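You operate a simulated robot arm through the tools that you are given. There is no shell and no other tool.

Carry out the task below with a simulated robot arm. There is one attempt and no reset: what you move stays moved.

## Task
Scrub the 10 mm screen clean in the cradle.
Fine: black clamp down while you scrub and up after; use the scrubbing brush and put it back; the other screen stays as it is. Set down upright: scrubbing brush. What is to be rubbed or washed off counts as gone when no trace of it is left.

The check looks at the end state, three seconds after you hand in, the way a careful person would. Anything else that was tipped, shoved, dropped, spilled or broken makes it a failure.

## Robot
A 6-joint arm with a two-finger gripper, fixed in place. Base frame: the origin is on the floor under the middle of its stand, x ahead of it, y to its left, z up; the work surface is at about z = 95. Readings come in cm, degrees, newtons and seconds.
It reaches about 163.7 cm from its shoulder. Its first joint turns from -166.0 to 166.0 degrees. Payload 3.43 kg.
The tool frame sits at the grasp point between the pads (the TCP): z along the fingers, y along the line on which they close. The tips reach 2 cm beyond it. The gripper opens to 19 cm; its body begins 24.8 cm behind the TCP.
Orientation is that of the tool frame in the base frame, as a unit quaternion [x, y, z, w]. With the fingers straight down and closing along the base's y, the tool's x points along the base's -x, its y along +y and its z along -z.

## Interface
- The arm moves only by the tool drive_tool. Its argument "steps" is a list of rows, each a list of 3 entries, a list of its own where there are three numbers: the shift along the tool's x, y, z in cm, then the turn, a rotation vector about the tool's x, y, z in degrees, then the finger opening in cm, from 0 to 19. In form: [[[tx, ty, tz], [rx, ry, rz], claw], ...]. A call has 1 to 20 rows; each row shifts and turns the commanded pose from where the row before left it, along the tool's axes as they then stand. A row lasts 0.2 s, in which the tool goes at most 5 cm and 8.6 degrees; a call with a longer step from one row to the next is refused whole, and so is a gripper value outside its range. Where a pose cannot be reached the arm comes as near as it can. A force on the tool above 90 N (or 10 N above the force at the start of the call, whichever is more), or a blocked arm, ends the call early, and 0.2 s more pass. The fingers move at their own pace (about 4.5 cm/s each) and stop on an object; they squeeze with about 21 N. The grip force told is the motor's: it shows also when the fingers shut on nothing. Time passes only in rows, and 0.2 s behind the last, so rows that do not move let the fingers close. The reply holds the time, the measured pose of the TCP, the force on the tool along the base axes, the opening and the grip force, in the units named above and with some noise, with the torque about the TCP (base axes, N m) and any sound that the robot's microphone picked up, and new pictures: "show" is both (left out), scene, wrist or none.
- Cameras (640 x 400 px; columns grow to the right, rows downward): "scene" is fixed at [4.99, 49.88, 171.5]; the picture's right is [-0.22, -0.97, 0.00], its down [-0.74, 0.17, -0.65] and it looks along [0.63, -0.15, -0.76] (base axes); focal length 371 px, centre (320, 200). "wrist" rides on the gripper at [7, -0.8, -28.8] in the tool frame; the picture's right is [0.12, 0.99, 0.00], its down [-0.96, 0.12, -0.25] and it looks along [-0.25, 0.03, 0.97] (tool axes); focal length 261 px, centre (320, 200). There is no depth. A picture from a camera that has moved, and an enlarged one, comes with that camera's place and axes in the base frame and with its lens.
- lift_body(by): slides the trunk up (or, below 0, down) by that many cm; the arm rides with it, the base frame stays. It gives what a move gives, with no picture.
- inspect(camera, box): a new picture of the part [left, top, right, bottom] of that camera's present view, enlarged. The clock stands still meanwhile.
- sign_off(): hands the job in; it is judged then, once.

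Places have to be worked out from the pictures, the camera data and where the tool is seen. Open the gripper and draw the arm clear of the work before you hand the job in, unless the task says otherwise.

The tools are called after ">>>" as name(argument=value, ...) on one line, values as JSON. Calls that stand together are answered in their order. drive_tool: Moves the arm, as the interface text tells. Its arguments: {"type":"object","properties":{"steps":{"type":"array","items":{"type":"array"}},"show":{"type":"string","enum":["both","scene","wrist","none"]}},"required":["steps"]} The other tools are called the same way: lift_body (by) moves the trunk up or down; inspect (camera, box) takes an enlarged picture of a part of a camera's view; sign_off () hands the job in.

At the start:

```text
time_s: 0.0
eef_pos: [68.08, 23.06, 121.43]
tool_rot: [0.0, 1.0, 0.001, 0.0]
ft_force: [0.4, 0.3, -0.1]
wrist_torque: [-0.02, -0.01, 0.04]
grip_width: 19.0
grasp_force: 0.1
trunk travel left (down, up): [-17.5, 6.5]
```

scene: 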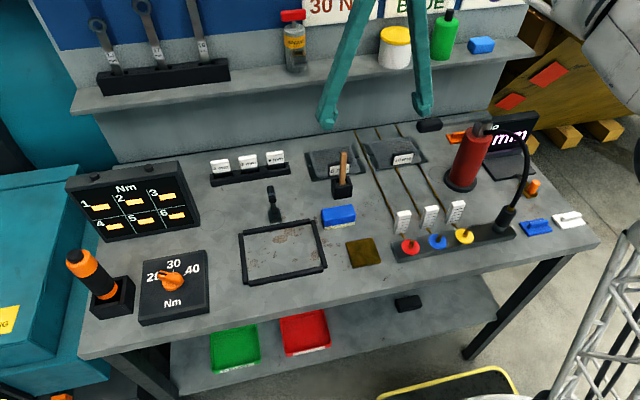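
wrist: 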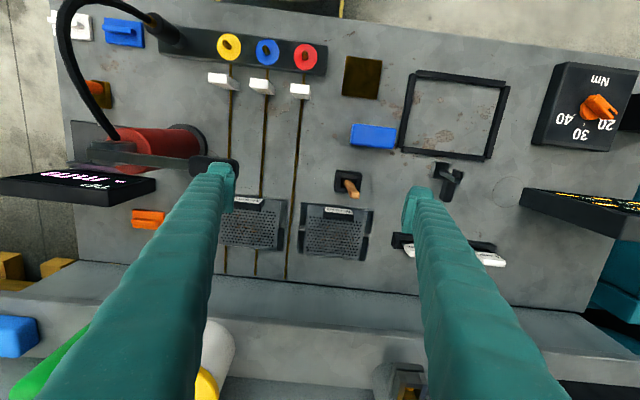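

I start by looking closely at the bench: the screens, the cradle, the clamp and the brush.

>>> inspect(camera="scene", box=[200, 120, 360, 220])

>>> inspect(camera="scene", box=[220, 190, 380, 290])

>>> inspect(camera="scene", box=[300, 120, 460, 220])

>>> inspect(camera="wrist", box=[200, 150, 400, 275])

>>> inspect(camera="wrist", box=[340, 50, 540, 175])

```text
4.00 times, centred on (280, 170) of scene
camera zoom: at [4.99, 49.88, 171.5], right [-0.22, -0.97, 0.0], down [-0.74, 0.17, -0.65], along [0.63, -0.15, -0.76], focal length 1485 px, centre (480, 320)
```

zoom: 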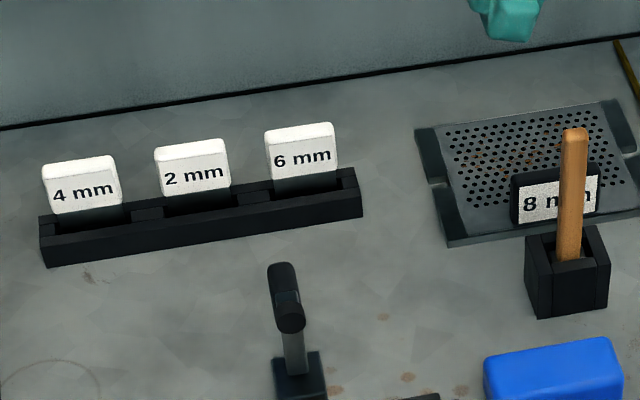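

```text
4.00 times, centred on (300, 240) of scene
camera zoom: at [4.99, 49.88, 171.5], right [-0.22, -0.97, 0.0], down [-0.74, 0.17, -0.65], along [0.63, -0.15, -0.76], focal length 1485 px, centre (400, 40)
```

zoom: 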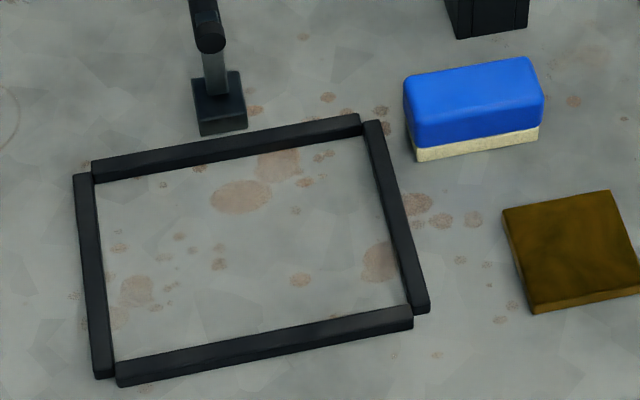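

```text
4.00 times, centred on (380, 170) of scene
camera zoom: at [4.99, 49.88, 171.5], right [-0.22, -0.97, 0.0], down [-0.74, 0.17, -0.65], along [0.63, -0.15, -0.76], focal length 1485 px, centre (80, 320)
```

zoom: 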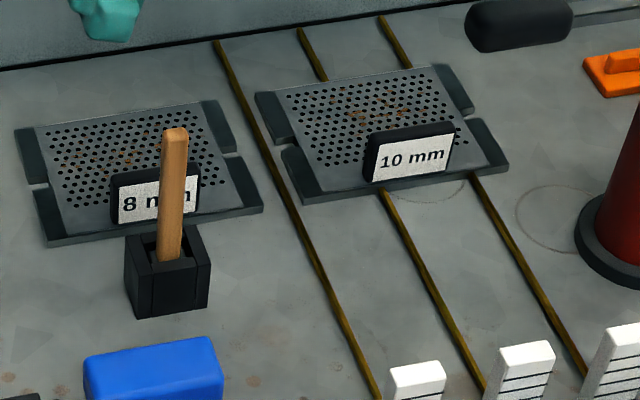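

```text
3.20 times, centred on (300, 212) of wrist
camera zoom: at [61.21, 22.35, 150.09], right [-0.12, 0.99, 0.0], down [0.96, 0.12, 0.25], along [0.25, 0.03, -0.97], focal length 834 px, centre (384, 160)
```

zoom: 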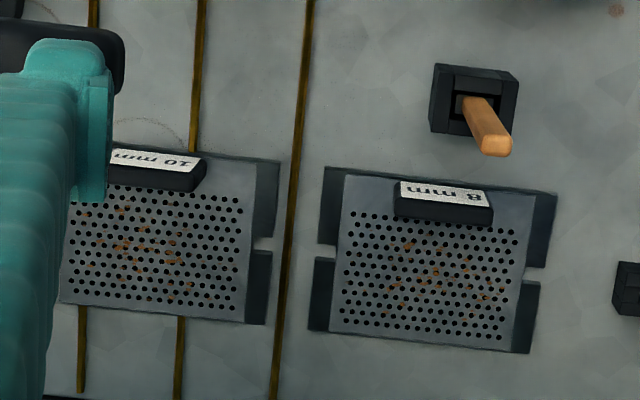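

```text
3.20 times, centred on (440, 112) of wrist
camera zoom: at [61.21, 22.35, 150.09], right [-0.12, 0.99, 0.0], down [0.96, 0.12, 0.25], along [0.25, 0.03, -0.97], focal length 834 px, centre (-64, 480)
```

zoom: 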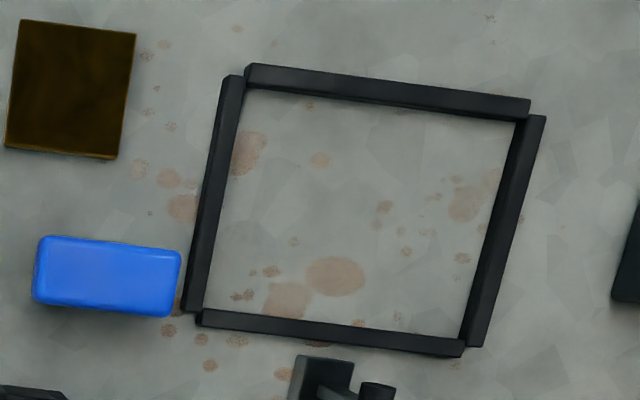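

The zoom is truly optical, so I look closer at the single things before moving.

>>> inspect(camera="scene", box=[358, 132, 432, 178])

>>> inspect(camera="scene", box=[250, 180, 300, 230])

>>> inspect(camera="scene", box=[315, 145, 365, 235])

>>> inspect(camera="scene", box=[310, 190, 400, 280])

>>> inspect(camera="wrist", box=[320, 150, 480, 250])

>>> inspect(camera="scene", box=[380, 160, 600, 300])

```text
8.65 times, centred on (395, 155) of scene
camera zoom: at [4.99, 49.88, 171.5], right [-0.22, -0.97, 0.0], down [-0.74, 0.17, -0.65], along [0.63, -0.15, -0.76], focal length 3212 px, centre (-329, 589)
```

zoom: 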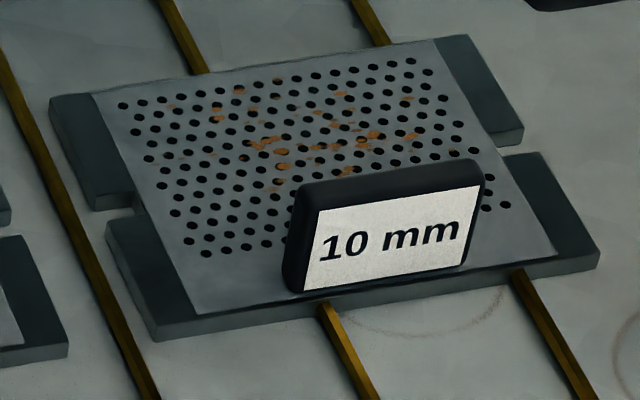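

```text
8.00 times, centred on (275, 205) of scene
camera zoom: at [4.99, 49.88, 171.5], right [-0.22, -0.97, 0.0], down [-0.74, 0.17, -0.65], along [0.63, -0.15, -0.76], focal length 2971 px, centre (680, 160)
```

zoom: 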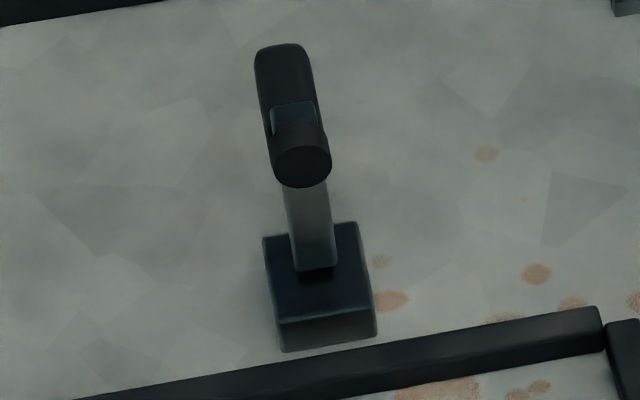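

```text
4.44 times, centred on (340, 190) of scene
camera zoom: at [4.99, 49.88, 171.5], right [-0.22, -0.97, 0.0], down [-0.74, 0.17, -0.65], along [0.63, -0.15, -0.76], focal length 1650 px, centre (231, 244)
```

zoom: 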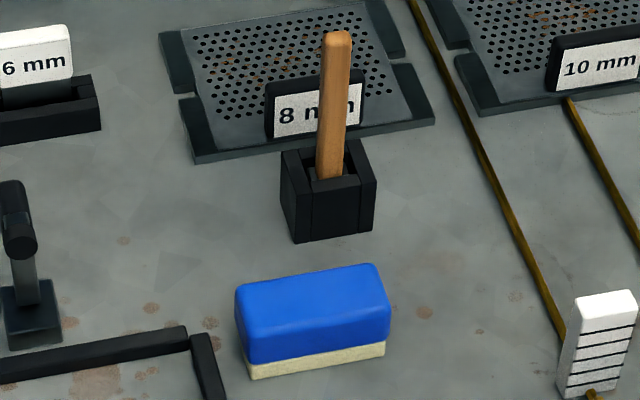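

```text
4.44 times, centred on (355, 235) of scene
camera zoom: at [4.99, 49.88, 171.5], right [-0.22, -0.97, 0.0], down [-0.74, 0.17, -0.65], along [0.63, -0.15, -0.76], focal length 1650 px, centre (164, 44)
```

zoom: 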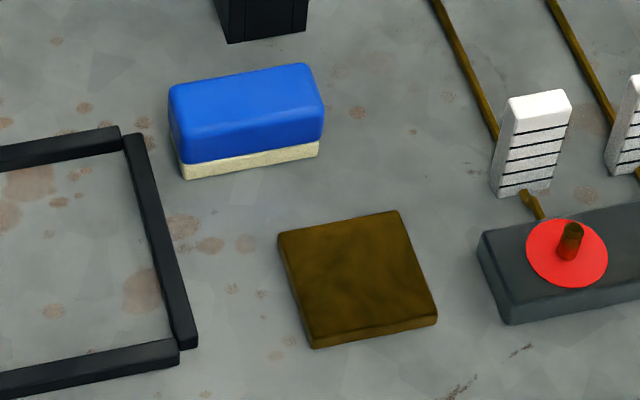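

```text
4.00 times, centred on (400, 200) of wrist
camera zoom: at [61.21, 22.35, 150.09], right [-0.12, 0.99, 0.0], down [0.96, 0.12, 0.25], along [0.25, 0.03, -0.97], focal length 1043 px, centre (0, 200)
```

zoom: 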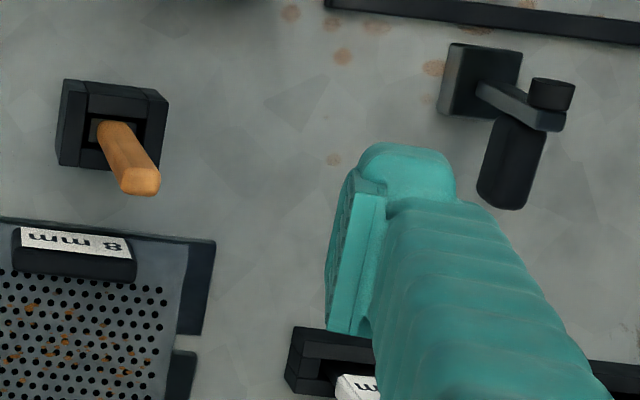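

```text
2.86 times, centred on (490, 230) of scene
camera zoom: at [4.99, 49.88, 171.5], right [-0.22, -0.97, 0.0], down [-0.74, 0.17, -0.65], along [0.63, -0.15, -0.76], focal length 1061 px, centre (-166, 114)
```

zoom: 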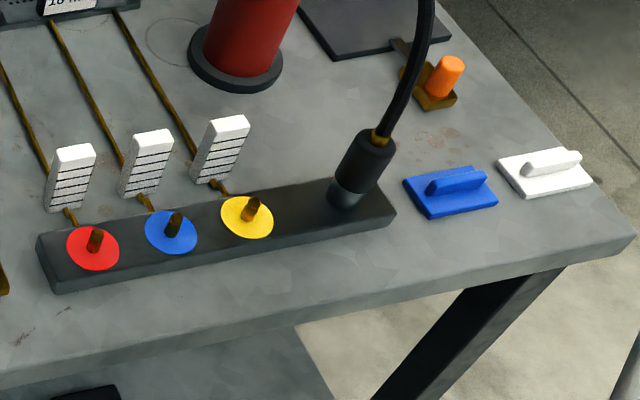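

The reading of the pictures: the 10 mm screen lies around (81, 9), the cradle's inside around (54.5, 48) with the clamp post at (65, 48) behind it, and the shelf's front edge at about x 87, z 119. I tilt the tool so the gripper body leans away from the shelf and move nearer for a look.

>>> drive_tool(steps=[[[0, 0, 0], [0, -7, 0], 19], [[0, 0, 0], [0, -7, 0], 19], [[0, 0, 0], [0, -7, 0], 19], [[3, -3.5, -1], [0, 0, 0], 19], [[3, -3.5, -1], [0, 0, 0], 19], [[3, -3.5, 0], [0, 0, 0], 19], [[1, -3.2, 0], [0, 0, 0], 19]], show="both")

>>> inspect(camera="scene", box=[300, 0, 500, 130])

>>> inspect(camera="wrist", box=[220, 100, 420, 225])

```text
time_s: 1.6
eef_pos: [58.12, 9.17, 119.66]
tool_rot: [0.0, 0.983, -0.001, 0.182]
ft_force: [0.1, -0.2, -0.6]
wrist_torque: [-0.1, 0.09, -0.03]
grip_width: 19.0
grasp_force: 0.0
trunk travel left (down, up): [-17.5, 6.5]
camera wrist: at [41.26, 8.51, 143.89], right [-0.11, 0.99, -0.04], down [0.81, 0.12, 0.58], along [0.58, 0.03, -0.82], focal length 261 px, centre (320, 200)
```

scene: 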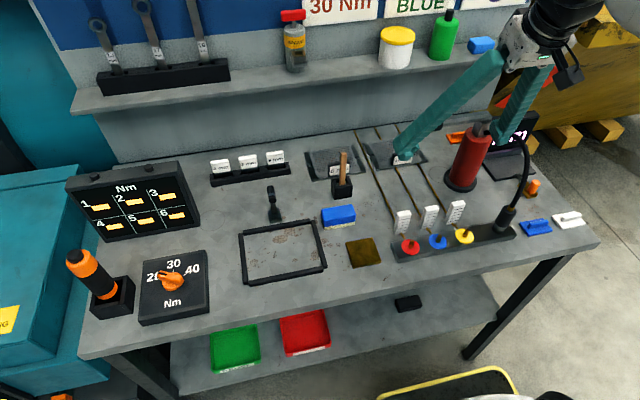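
wrist: 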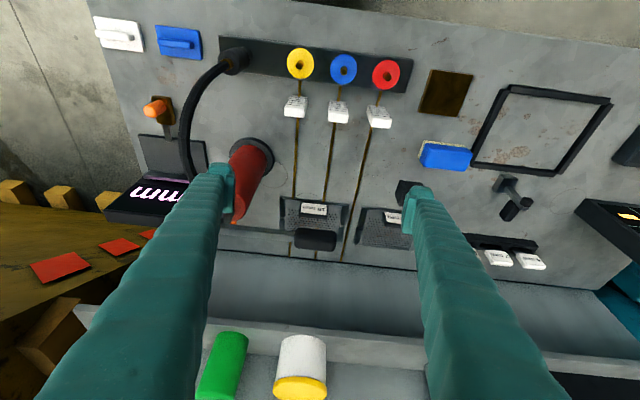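

```text
3.08 times, centred on (400, 65) of scene
camera zoom: at [4.99, 49.88, 171.5], right [-0.22, -0.97, 0.0], down [-0.74, 0.17, -0.65], along [0.63, -0.15, -0.76], focal length 1143 px, centre (74, 615)
```

zoom: 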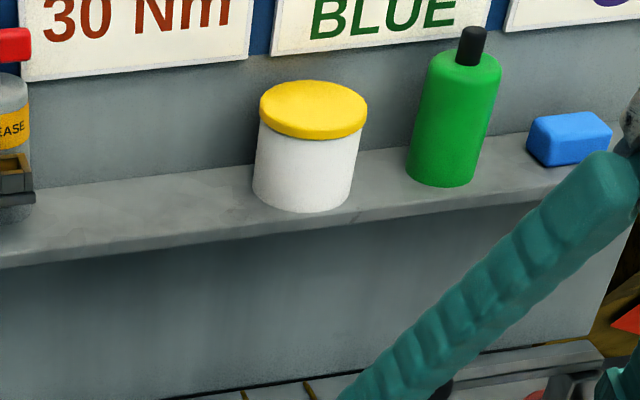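

```text
3.20 times, centred on (320, 162) of wrist
camera zoom: at [41.26, 8.51, 143.89], right [-0.11, 0.99, -0.04], down [0.81, 0.12, 0.58], along [0.58, 0.03, -0.82], focal length 834 px, centre (320, 320)
```

zoom: 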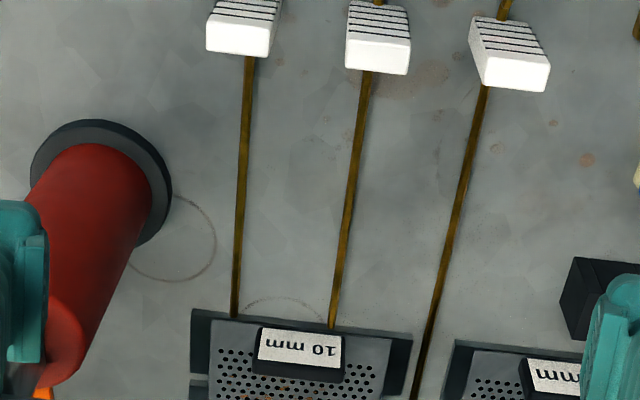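

The picture shows a black head on an arm from the red column, which I place near (67, 9.6, 117), just in front of the tool, and the jar on the shelf behind the 10 mm screen. I zoom in on these obstacles before going further.

>>> inspect(camera="scene", box=[380, 100, 560, 240])

>>> inspect(camera="wrist", box=[160, 110, 420, 275])

>>> inspect(camera="wrist", box=[390, 60, 630, 280])

>>> inspect(camera="scene", box=[480, 0, 640, 120])

```text
2.86 times, centred on (470, 170) of scene
camera zoom: at [4.99, 49.88, 171.5], right [-0.22, -0.97, 0.0], down [-0.74, 0.17, -0.65], along [0.63, -0.15, -0.76], focal length 1061 px, centre (-109, 286)
```

zoom: 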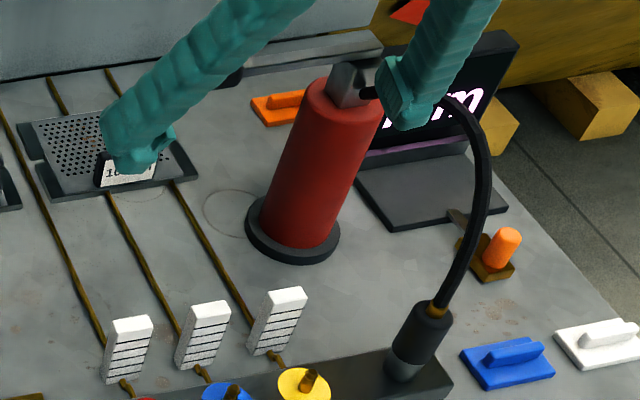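

```text
2.42 times, centred on (290, 192) of wrist
camera zoom: at [41.26, 8.51, 143.89], right [-0.11, 0.99, -0.04], down [0.81, 0.12, 0.58], along [0.58, 0.03, -0.82], focal length 632 px, centre (393, 218)
```

zoom: 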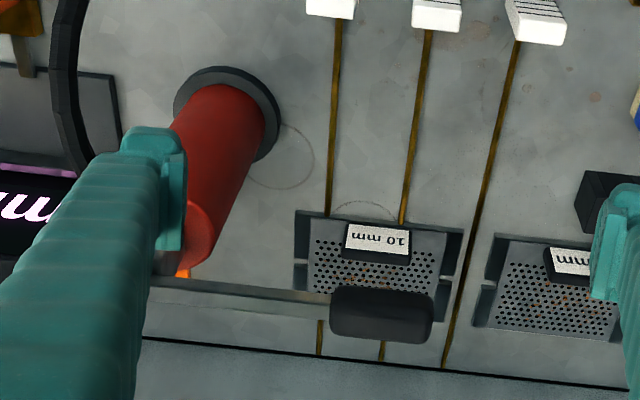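

```text
1.82 times, centred on (510, 170) of wrist
camera zoom: at [41.26, 8.51, 143.89], right [-0.11, 0.99, -0.04], down [0.81, 0.12, 0.58], along [0.58, 0.03, -0.82], focal length 474 px, centre (-26, 254)
```

zoom: 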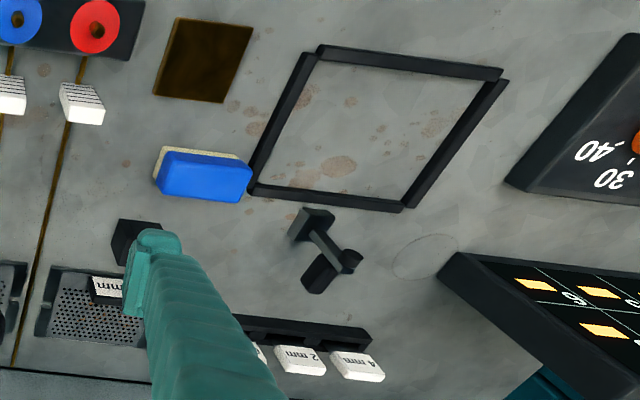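

```text
3.33 times, centred on (560, 60) of scene
camera zoom: at [4.99, 49.88, 171.5], right [-0.22, -0.97, 0.0], down [-0.74, 0.17, -0.65], along [0.63, -0.15, -0.76], focal length 1238 px, centre (-480, 667)
```

zoom: 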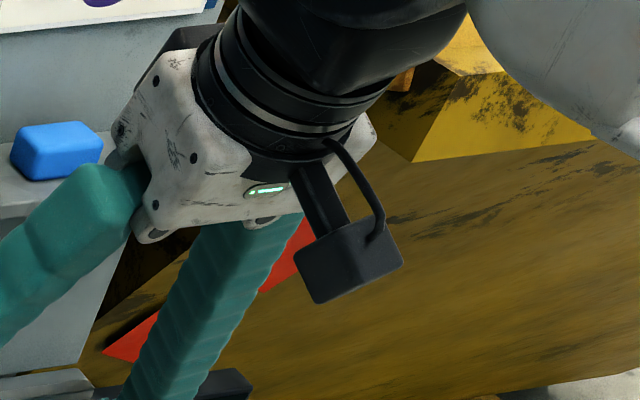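

The lamp-like head hangs at about y 6.5–12.7, x 67, z 115–119, and the 8 mm screen's edge is only about 2.8 cm from the 10 mm one, so the finger thickness matters. I zoom in on the finger tips.

>>> inspect(camera="wrist", box=[395, 175, 445, 245])

>>> inspect(camera="wrist", box=[200, 155, 250, 225])

>>> inspect(camera="scene", box=[385, 90, 465, 180])

>>> inspect(camera="scene", box=[490, 110, 540, 160])

```text
5.71 times, centred on (420, 210) of wrist
camera zoom: at [41.26, 8.51, 143.89], right [-0.11, 0.99, -0.04], down [0.81, 0.12, 0.58], along [0.58, 0.03, -0.82], focal length 1489 px, centre (-251, 143)
```

zoom: 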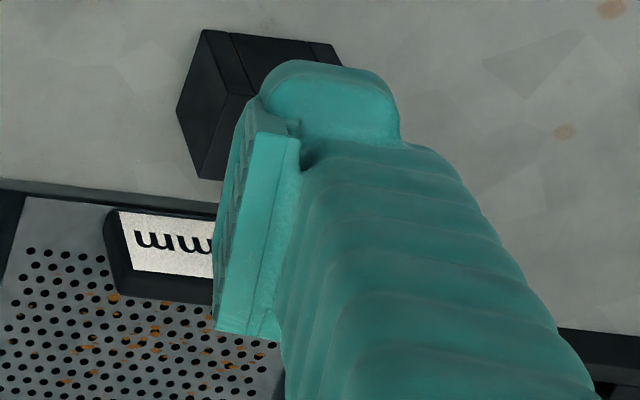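

```text
5.71 times, centred on (225, 190) of wrist
camera zoom: at [41.26, 8.51, 143.89], right [-0.11, 0.99, -0.04], down [0.81, 0.12, 0.58], along [0.58, 0.03, -0.82], focal length 1489 px, centre (863, 257)
```

zoom: 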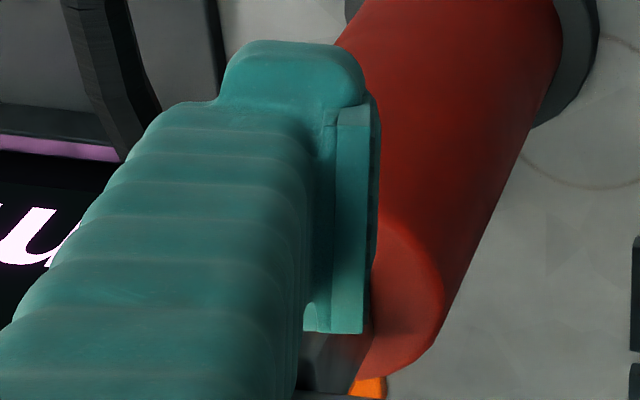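

```text
4.44 times, centred on (425, 135) of scene
camera zoom: at [4.99, 49.88, 171.5], right [-0.22, -0.97, 0.0], down [-0.74, 0.17, -0.65], along [0.63, -0.15, -0.76], focal length 1650 px, centre (-147, 489)
```

zoom: 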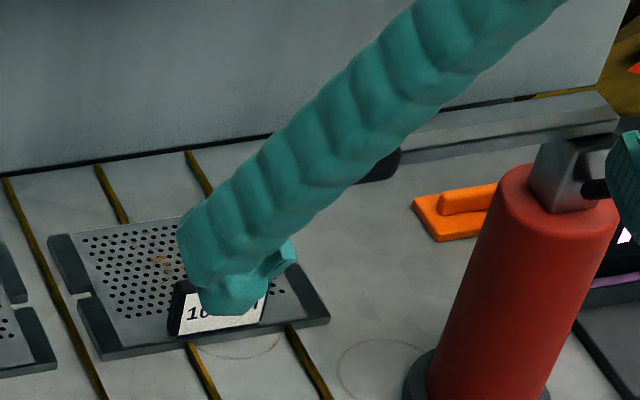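

```text
8.00 times, centred on (515, 135) of scene
camera zoom: at [4.99, 49.88, 171.5], right [-0.22, -0.97, 0.0], down [-0.74, 0.17, -0.65], along [0.63, -0.15, -0.76], focal length 2971 px, centre (-1240, 720)
```

zoom: 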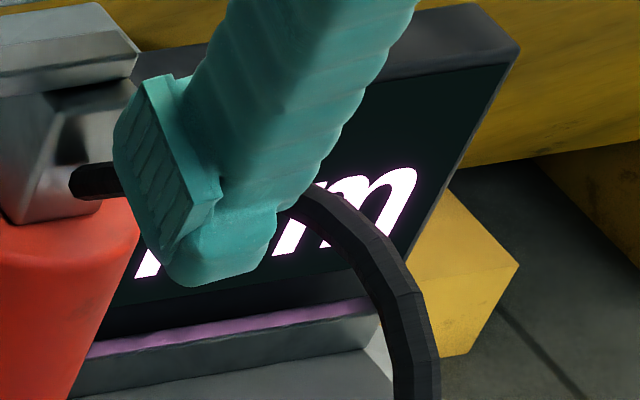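

The finger feet are about 3 cm thick, too thick for the 2.8 cm gap beside the 8 mm screen, so I plan to take hold of the 10 mm screen by the two ends of its label block (about x 75.6–77, y 6.1–12, top z 99.5). I go up over the lamp head, straighten the tool and stop above the label.

>>> drive_tool(steps=[[[-1.08, 0, -2.8], [0, 0, 0], 19], [[-1.08, 0, -2.8], [0, 0, 0], 16], [[-1.08, 0, -2.8], [0, 0, 0], 12], [[0, 0, 0], [0, 7, 0], 10], [[0, 0, 0], [0, 7, 0], 10], [[0, 0, 0], [0, 7, 0], 10], [[-4.5, 0, 0], [0, 0, 0], 10], [[-4.5, 0, 0], [0, 0, 0], 10], [[-4.5, 0, 0], [0, 0, 0], 10], [[-4.5, -0.1, 0], [0, 0, 0], 10], [[0, 0, 0], [0, 0, 0], 10]], show="both")

```text
time_s: 4.0
eef_pos: [76.22, 9.07, 128.56]
tool_rot: [0.0, 1.0, 0.0, 0.0]
ft_force: [0.9, -0.2, -0.8]
wrist_torque: [-0.03, 0.14, -0.02]
grip_width: 10.02
grasp_force: 0.0
trunk travel left (down, up): [-17.5, 6.5]
camera wrist: at [69.15, 8.4, 157.32], right [-0.12, 0.99, 0.0], down [0.96, 0.12, 0.25], along [0.24, 0.03, -0.97], focal length 261 px, centre (320, 200)
```

scene: 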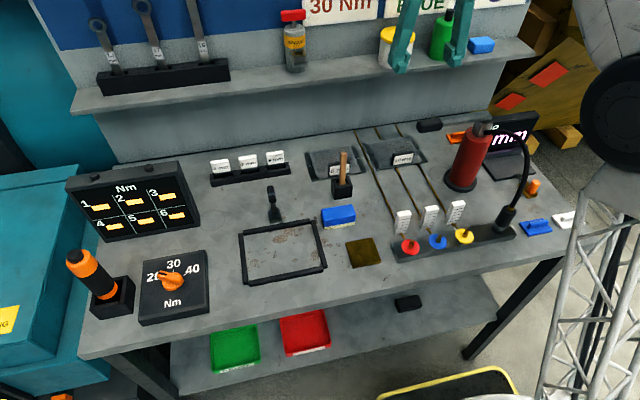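
wrist: 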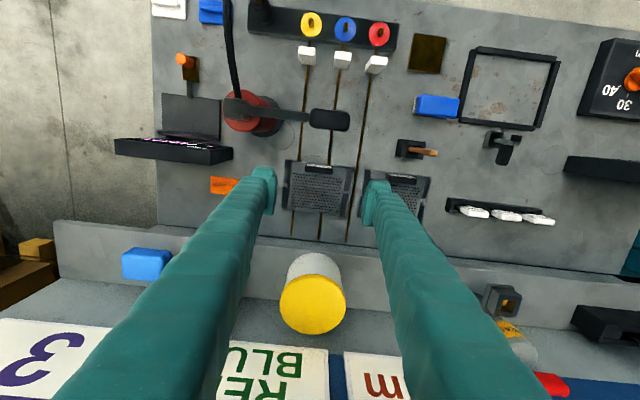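

The tool is straight above the label at z 128.6 with the lamp head safely in front. I zoom in on the label from here to refine its place before descending.

>>> inspect(camera="wrist", box=[270, 150, 370, 220])

>>> inspect(camera="wrist", box=[390, 30, 570, 170])

```text
5.71 times, centred on (320, 185) of wrist
camera zoom: at [69.15, 8.4, 157.32], right [-0.12, 0.99, 0.0], down [0.96, 0.12, 0.25], along [0.24, 0.03, -0.97], focal length 1489 px, centre (320, 286)
```

zoom: 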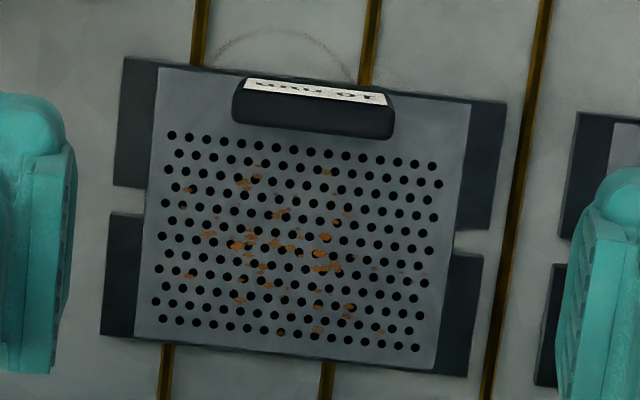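

```text
2.86 times, centred on (480, 100) of wrist
camera zoom: at [69.15, 8.4, 157.32], right [-0.12, 0.99, 0.0], down [0.96, 0.12, 0.25], along [0.24, 0.03, -0.97], focal length 745 px, centre (-137, 486)
```

zoom: 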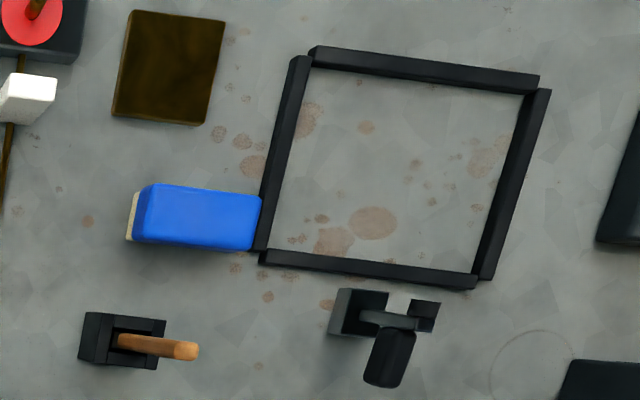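

From the wrist view the label's middle comes out near (77.2, 9.1), a bit farther than from the scene camera, so I descend only to z 104 at x 76.9 and compare there.

>>> drive_tool(steps=[[[-0.7, 0, 4.5], [0, 0, 0], 10], [[0, 0, 4.5], [0, 0, 0], 10], [[0, 0, 4.5], [0, 0, 0], 10], [[0, 0, 4.5], [0, 0, 0], 10], [[0, 0, 4], [0, 0, 0], 10], [[0, 0, 2.5], [0, 0, 0], 10], [[0, 0, 0], [0, 0, 0], 10]], show="both")

>>> inspect(camera="wrist", box=[230, 140, 410, 260])

>>> inspect(camera="scene", box=[350, 90, 460, 180])

```text
time_s: 5.6
eef_pos: [76.71, 9.19, 104.16]
tool_rot: [0.0, 1.0, 0.0, 0.0]
ft_force: [0.9, 0.1, 0.4]
wrist_torque: [0.02, -0.03, -0.02]
grip_width: 9.99
grasp_force: 0.1
trunk travel left (down, up): [-17.5, 6.5]
camera wrist: at [69.91, 8.4, 132.89], right [-0.12, 0.99, 0.0], down [0.96, 0.12, 0.25], along [0.25, 0.03, -0.97], focal length 261 px, centre (320, 200)
```

scene: 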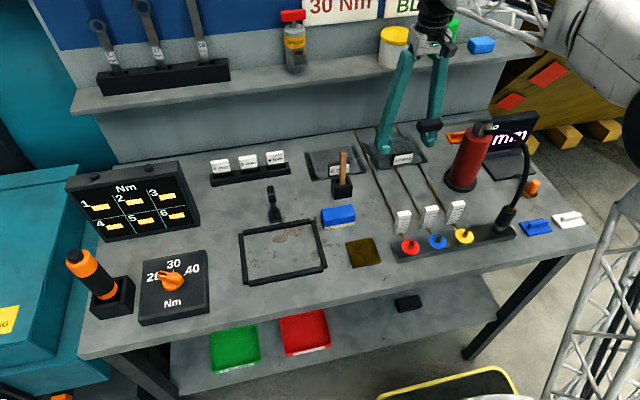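
wrist: 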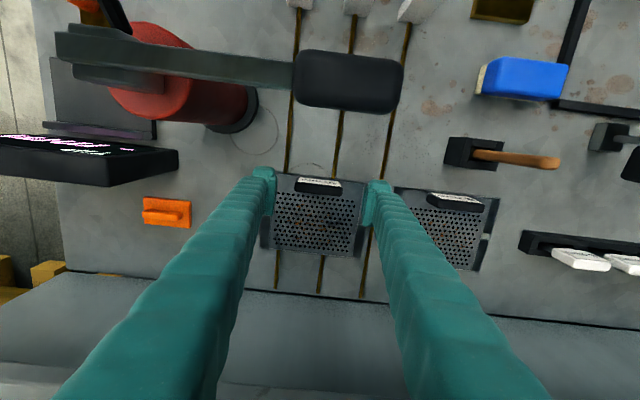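

```text
3.33 times, centred on (320, 200) of wrist
camera zoom: at [69.91, 8.4, 132.89], right [-0.12, 0.99, 0.0], down [0.96, 0.12, 0.25], along [0.25, 0.03, -0.97], focal length 869 px, centre (320, 200)
```

zoom: 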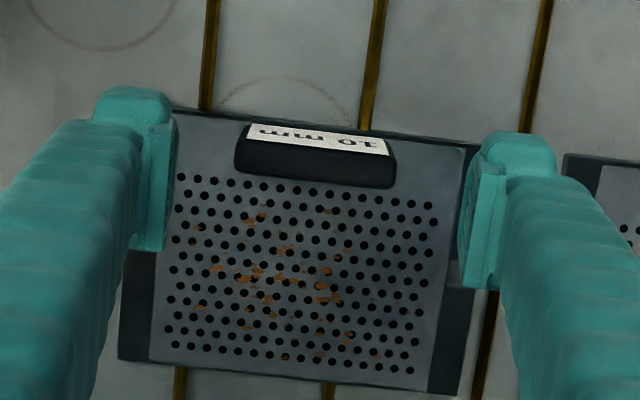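

```text
4.44 times, centred on (405, 135) of scene
camera zoom: at [4.99, 49.88, 171.5], right [-0.22, -0.97, 0.0], down [-0.74, 0.17, -0.65], along [0.63, -0.15, -0.76], focal length 1650 px, centre (-58, 489)
```

zoom: 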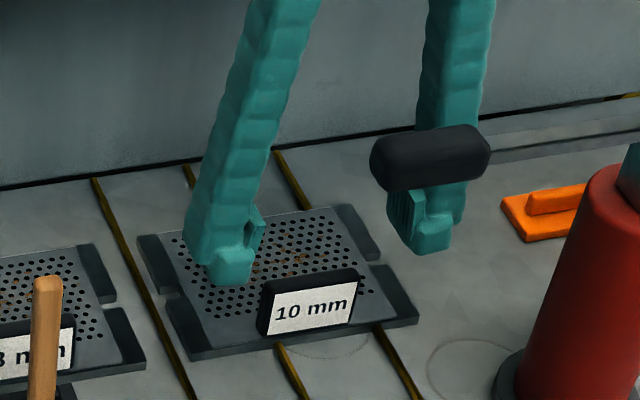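

The label's middle reads (77.0, 9.1) from close up, nicely between the fingers. I go down to z 98.8 so the tips stay just over the plate, and close on the label's ends.

>>> drive_tool(steps=[[[-0.1, -0.1, 2], [0, 0, 0], 10], [[0, 0, 2], [0, 0, 0], 10], [[0, 0, 1.3], [0, 0, 0], 10], [[0, 0, 0], [0, 0, 0], 10]], show="both")

>>> inspect(camera="scene", box=[350, 90, 460, 180])

>>> inspect(camera="wrist", box=[230, 140, 410, 260])

```text
time_s: 6.6
eef_pos: [76.88, 9.23, 98.93]
tool_rot: [0.0, 1.0, 0.0, 0.001]
ft_force: [-0.3, 0.6, -0.3]
wrist_torque: [0.0, -0.03, 0.01]
grip_width: 9.98
grasp_force: 0.1
trunk travel left (down, up): [-17.5, 6.5]
camera wrist: at [69.99, 8.45, 127.55], right [-0.12, 0.99, 0.0], down [0.96, 0.12, 0.25], along [0.25, 0.03, -0.97], focal length 261 px, centre (320, 200)
```

scene: 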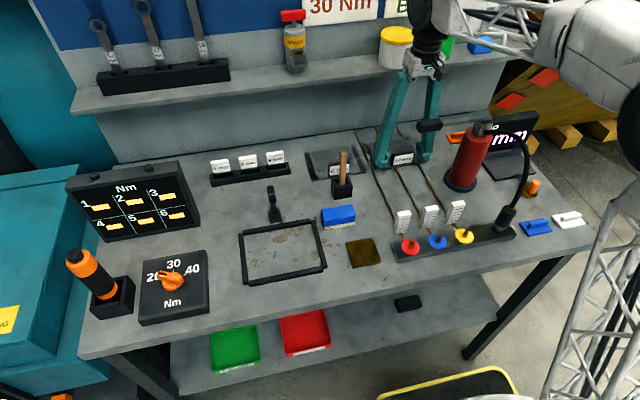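
wrist: 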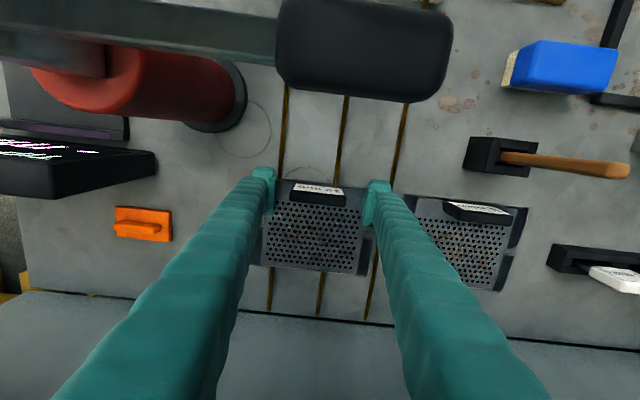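

```text
4.44 times, centred on (405, 135) of scene
camera zoom: at [4.99, 49.88, 171.5], right [-0.22, -0.97, 0.0], down [-0.74, 0.17, -0.65], along [0.63, -0.15, -0.76], focal length 1650 px, centre (-58, 489)
```

zoom: 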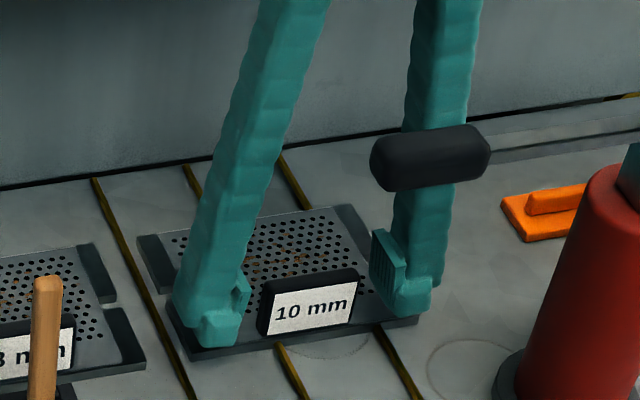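

```text
3.33 times, centred on (320, 200) of wrist
camera zoom: at [69.99, 8.45, 127.55], right [-0.12, 0.99, 0.0], down [0.96, 0.12, 0.25], along [0.25, 0.03, -0.97], focal length 869 px, centre (320, 200)
```

zoom: 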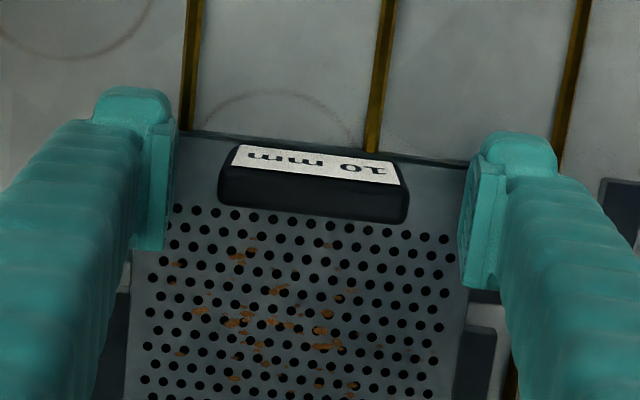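

The tips sit just over the plate and the label is centred between the pads. I close on it now and let the fingers settle.

>>> drive_tool(steps=[[[0, 0, 0], [0, 0, 0], 3], [[0, 0, 0], [0, 0, 0], 3], [[0, 0, 0], [0, 0, 0], 3], [[0, 0, 0], [0, 0, 0], 3], [[0, 0, 0], [0, 0, 0], 3]], show="none")

```text
time_s: 7.8
eef_pos: [77.1, 9.16, 98.81]
tool_rot: [0.0, 1.0, 0.001, 0.0]
ft_force: [-1.1, -0.6, 0.7]
wrist_torque: [-0.01, -0.02, -0.11]
grip_width: 6.32
grasp_force: 20.9
trunk travel left (down, up): [-17.5, 6.5]
```

The grip holds at 6.3 cm with 21 N. I test by lifting slowly 1 cm and looking at whether the plate stays level.

>>> drive_tool(steps=[[[0, 0, -0.3], [0, 0, 0], 3], [[0, 0, -0.3], [0, 0, 0], 3], [[0, 0, -0.4], [0, 0, 0], 3], [[0, 0, 0], [0, 0, 0], 3], [[0, 0, 0], [0, 0, 0], 3]], show="none")

>>> inspect(camera="scene", box=[350, 90, 460, 180])

>>> inspect(camera="wrist", box=[230, 140, 410, 260])

```text
time_s: 9.0
eef_pos: [77.0, 9.22, 99.9]
tool_rot: [0.0, 1.0, 0.0, 0.001]
ft_force: [0.4, 0.0, -3.3]
wrist_torque: [0.02, 0.12, 0.02]
grip_width: 6.3
grasp_force: 21.7
trunk travel left (down, up): [-17.5, 6.5]
```

```text
4.44 times, centred on (405, 135) of scene
camera zoom: at [4.99, 49.88, 171.5], right [-0.22, -0.97, 0.0], down [-0.74, 0.17, -0.65], along [0.63, -0.15, -0.76], focal length 1650 px, centre (-58, 489)
```

zoom: 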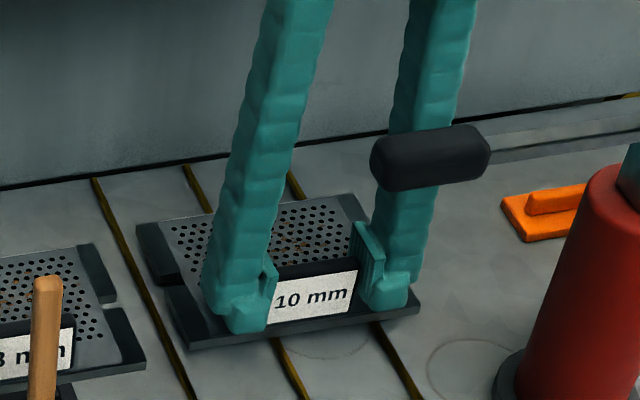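

```text
3.33 times, centred on (320, 200) of wrist
camera zoom: at [69.98, 8.43, 128.61], right [-0.12, 0.99, 0.0], down [0.96, 0.12, 0.25], along [0.25, 0.03, -0.97], focal length 869 px, centre (320, 200)
```

zoom: 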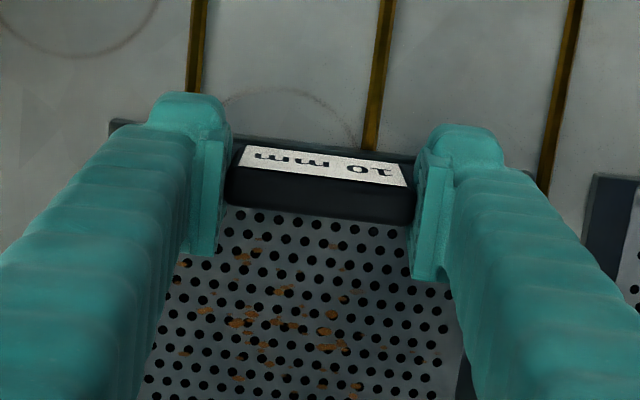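

The plate came up level: the force shows about 3.3 N of weight and only 0.12 N m of torque, and the grip is unchanged. I lift it to plate height about 103, slide it toward +y below the shelf away from the lamp, then check again.

>>> drive_tool(steps=[[[0, 0, -0.7], [0, 0, 0], 3], [[0, 0, -1.3], [0, 0, 0], 3], [[0, 0, -2], [0, 0, 0], 3], [[0, 0, -2], [0, 0, 0], 3], [[0, 0, -1], [0, 0, 0], 3], [[0, 0, 0], [0, 0, 0], 3]], show="both")

>>> inspect(camera="scene", box=[350, 80, 460, 170])

```text
time_s: 10.4
eef_pos: [76.98, 9.16, 106.97]
tool_rot: [0.0, 1.0, 0.001, 0.0]
ft_force: [1.3, -0.3, -2.4]
wrist_torque: [-0.04, 0.13, -0.03]
grip_width: 6.34
grasp_force: 21.6
trunk travel left (down, up): [-17.5, 6.5]
camera wrist: at [69.97, 8.41, 135.58], right [-0.12, 0.99, 0.0], down [0.96, 0.12, 0.25], along [0.25, 0.03, -0.97], focal length 261 px, centre (320, 200)
```

scene: 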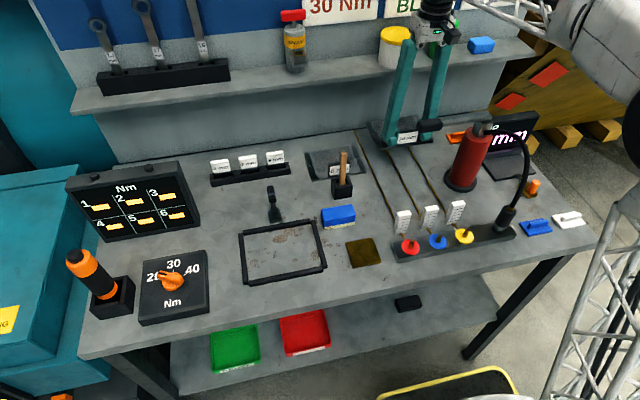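
wrist: 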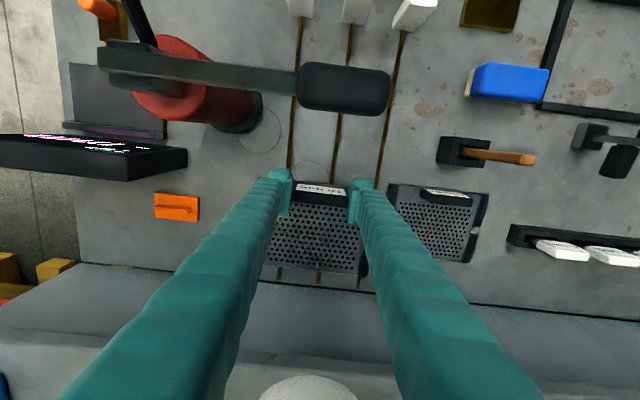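

```text
4.44 times, centred on (405, 125) of scene
camera zoom: at [4.99, 49.88, 171.5], right [-0.22, -0.97, 0.0], down [-0.74, 0.17, -0.65], along [0.63, -0.15, -0.76], focal length 1650 px, centre (-58, 533)
```

zoom: 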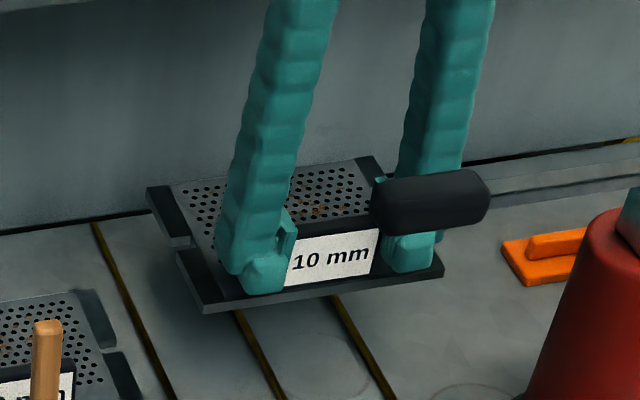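

The plate hangs level. Now I move it in +y to y 23, below the shelf and clear of the lamp.

>>> drive_tool(steps=[[[0, 1, 0], [0, 0, 0], 3], [[0, 2, 0], [0, 0, 0], 3], [[0, 2.5, 0], [0, 0, 0], 3], [[0, 2.5, 0], [0, 0, 0], 3], [[0, 2.5, 0], [0, 0, 0], 3], [[0, 2.2, 0], [0, 0, 0], 3], [[0, 1.2, 0], [0, 0, 0], 3], [[0.8, 0, 0], [0, 0, 0], 3], [[1.8, 0, 0], [0, 0, 0], 3], [[1.8, 0, 0], [0, 0, 0], 3], [[0.6, 0, 0], [0, 0, 0], 3], [[0, 0, 0], [0, 0, 0], 3]], show="both")

```text
time_s: 13.0
eef_pos: [72.02, 23.02, 106.87]
tool_rot: [-0.001, 1.0, 0.0, 0.0]
ft_force: [0.0, 0.3, -2.5]
wrist_torque: [0.03, 0.12, 0.01]
grip_width: 6.32
grasp_force: 21.2
trunk travel left (down, up): [-17.5, 6.5]
camera wrist: at [64.97, 22.32, 135.56], right [-0.12, 0.99, 0.0], down [0.96, 0.12, 0.25], along [0.25, 0.03, -0.97], focal length 261 px, centre (320, 200)
```

scene: 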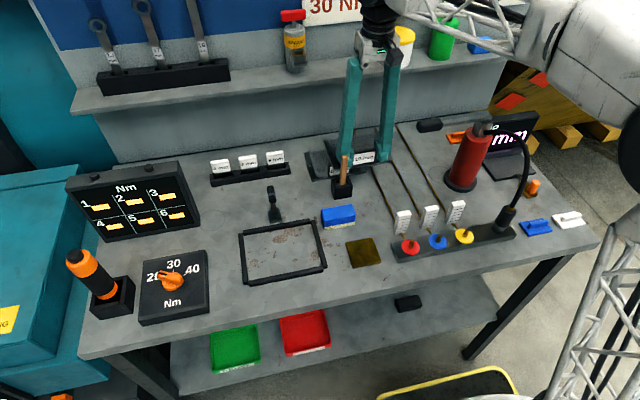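
wrist: 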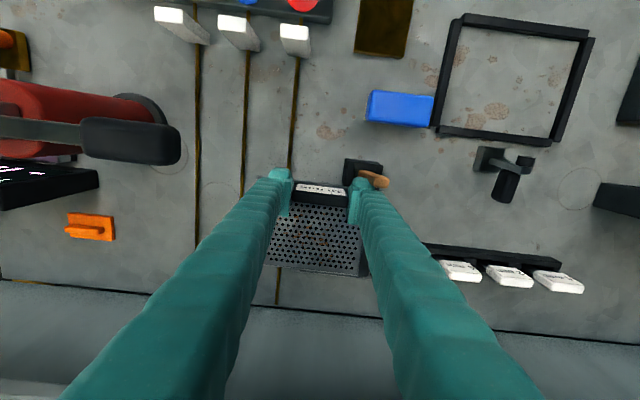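

The +y foot is close in front of the brush handle, so I back off +x by 1.5 cm, then lift to z 122 and check.

>>> drive_tool(steps=[[[-1.2, 0, 0], [0, 0, 0], 3], [[-0.5, 0, -1], [0, 0, 0], 3], [[0, 0, -2.2], [0, 0, 0], 3], [[0, 0, -2.5], [0, 0, 0], 3], [[0, 0, -2.5], [0, 0, 0], 3], [[0, 0, -2.5], [0, 0, 0], 3], [[0, 0, -2.5], [0, 0, 0], 3], [[0, 0, -1.8], [0, 0, 0], 3], [[0, 0, 0], [0, 0, 0], 3]], show="both")

>>> inspect(camera="scene", box=[300, 60, 420, 210])

```text
time_s: 15.0
eef_pos: [73.66, 23.14, 121.76]
tool_rot: [-0.001, 1.0, 0.0, 0.0]
ft_force: [-0.1, 0.2, -3.4]
wrist_torque: [-0.02, 0.14, -0.01]
grip_width: 6.33
grasp_force: 20.5
trunk travel left (down, up): [-17.5, 6.5]
camera wrist: at [66.71, 22.3, 150.45], right [-0.12, 0.99, 0.0], down [0.96, 0.12, 0.25], along [0.25, 0.03, -0.97], focal length 261 px, centre (320, 200)
```

scene: 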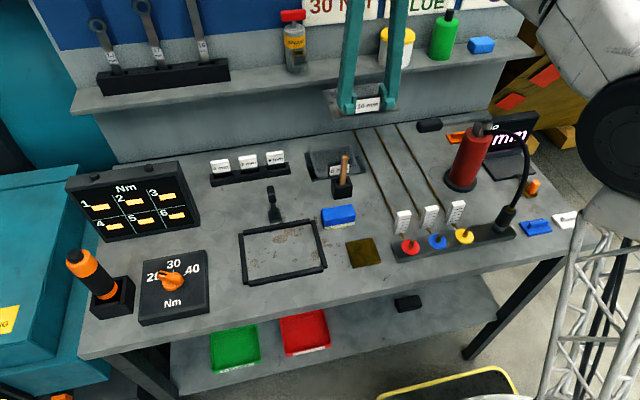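
wrist: 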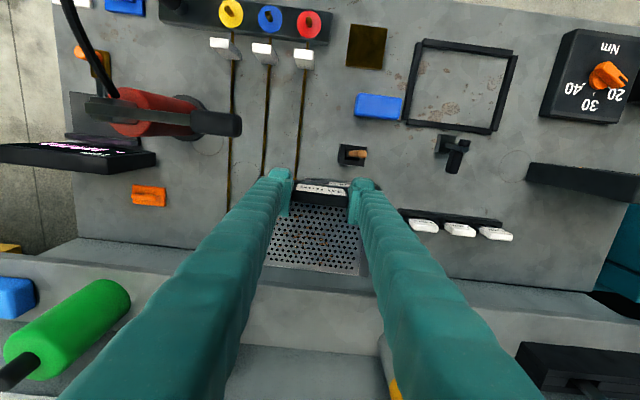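

```text
2.67 times, centred on (360, 135) of scene
camera zoom: at [4.99, 49.88, 171.5], right [-0.22, -0.97, 0.0], down [-0.74, 0.17, -0.65], along [0.63, -0.15, -0.76], focal length 990 px, centre (213, 373)
```

zoom: 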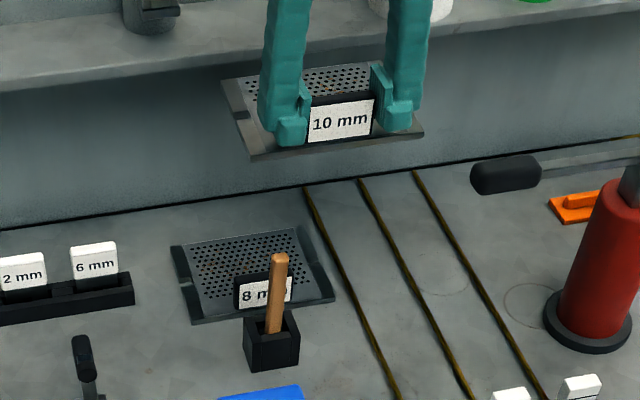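

The screen is safe above everything. I zoom on the cradle and clamp from here to fix their places.

>>> inspect(camera="wrist", box=[390, 25, 530, 180])

>>> inspect(camera="wrist", box=[260, 160, 380, 290])

>>> inspect(camera="scene", box=[225, 180, 345, 290])

```text
2.58 times, centred on (460, 102) of wrist
camera zoom: at [66.71, 22.3, 150.45], right [-0.12, 0.99, 0.0], down [0.96, 0.12, 0.25], along [0.25, 0.03, -0.97], focal length 673 px, centre (-41, 452)
```

zoom: 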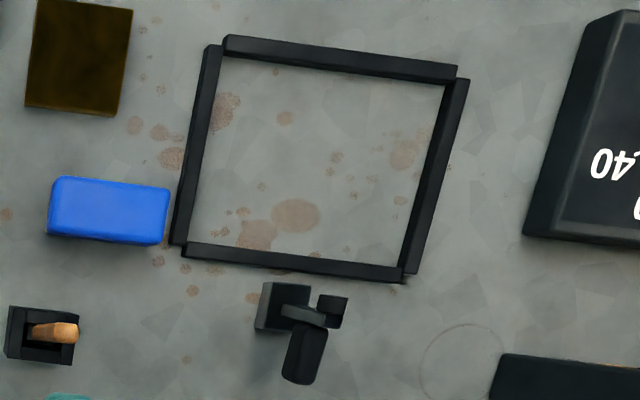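

```text
3.08 times, centred on (320, 225) of wrist
camera zoom: at [66.71, 22.3, 150.45], right [-0.12, 0.99, 0.0], down [0.96, 0.12, 0.25], along [0.25, 0.03, -0.97], focal length 802 px, centre (320, 123)
```

zoom: 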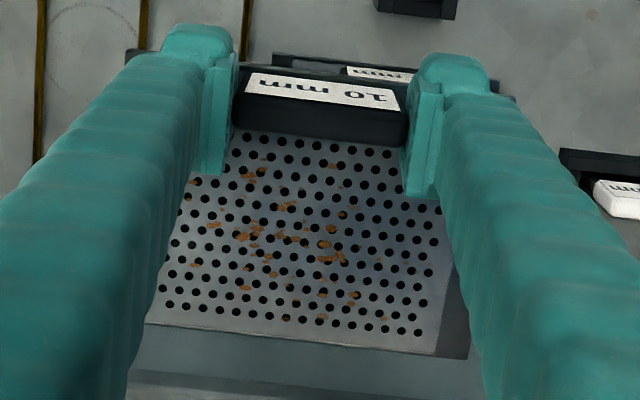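

```text
3.64 times, centred on (285, 235) of scene
camera zoom: at [4.99, 49.88, 171.5], right [-0.22, -0.97, 0.0], down [-0.74, 0.17, -0.65], along [0.63, -0.15, -0.76], focal length 1350 px, centre (447, 73)
```

zoom: 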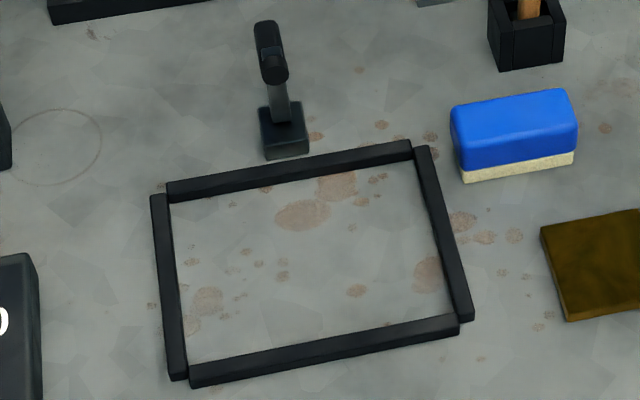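

Working from the wrist view, the cradle's inside is about x 48.6–61.8, y 39.4–56.8 (middle 55.2, 48.1). The plate's middle lies 5.2 cm beyond the TCP, so I carry it to TCP (50.0, 48.2) at height.

>>> drive_tool(steps=[[[1.0, 1.1, 0], [0, 0, 0], 3], [[2.15, 2.28, 0], [0, 0, 0], 3], [[2.15, 2.28, 0], [0, 0, 0], 3], [[2.15, 2.28, 0], [0, 0, 0], 3], [[2.15, 2.28, 0], [0, 0, 0], 3], [[2.15, 2.28, 0], [0, 0, 0], 3], [[2.15, 2.28, 0], [0, 0, 0], 3], [[2.15, 2.28, 0], [0, 0, 0], 3], [[2.15, 2.28, 0], [0, 0, 0], 3], [[2.15, 2.28, 0], [0, 0, 0], 3], [[2.15, 2.28, 0], [0, 0, 0], 3], [[1.2, 1.16, 0], [0, 0, 0], 3], [[0, 0, 0], [0, 0, 0], 3], [[0, 0, 0], [0, 0, 0], 3]], show="both")

```text
time_s: 18.0
eef_pos: [49.97, 48.3, 121.89]
tool_rot: [0.0, 1.0, 0.0, 0.0]
ft_force: [-0.1, 0.0, -3.0]
wrist_torque: [-0.01, 0.12, 0.0]
grip_width: 6.31
grasp_force: 21.0
trunk travel left (down, up): [-17.5, 6.5]
camera wrist: at [42.95, 47.46, 150.52], right [-0.12, 0.99, 0.0], down [0.96, 0.12, 0.25], along [0.25, 0.03, -0.97], focal length 261 px, centre (320, 200)
```

scene: 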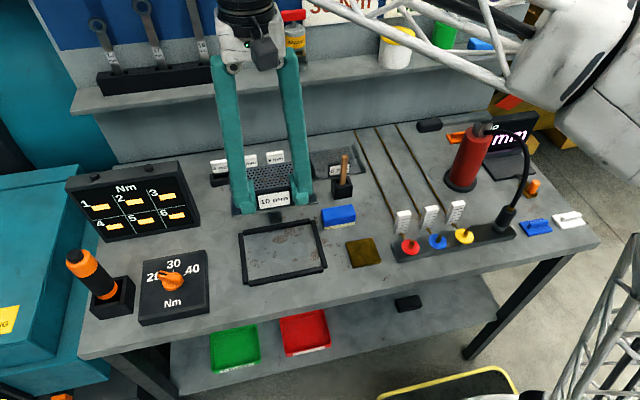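
wrist: 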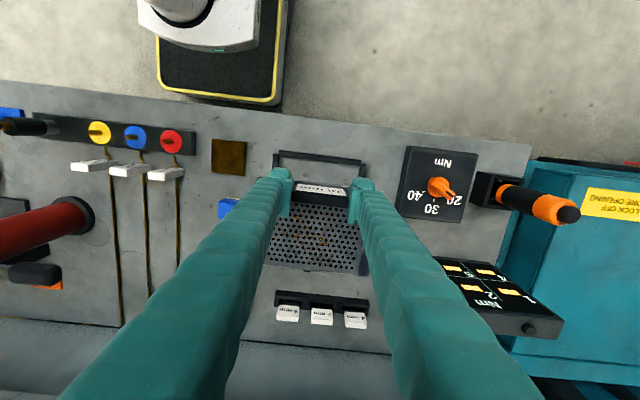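

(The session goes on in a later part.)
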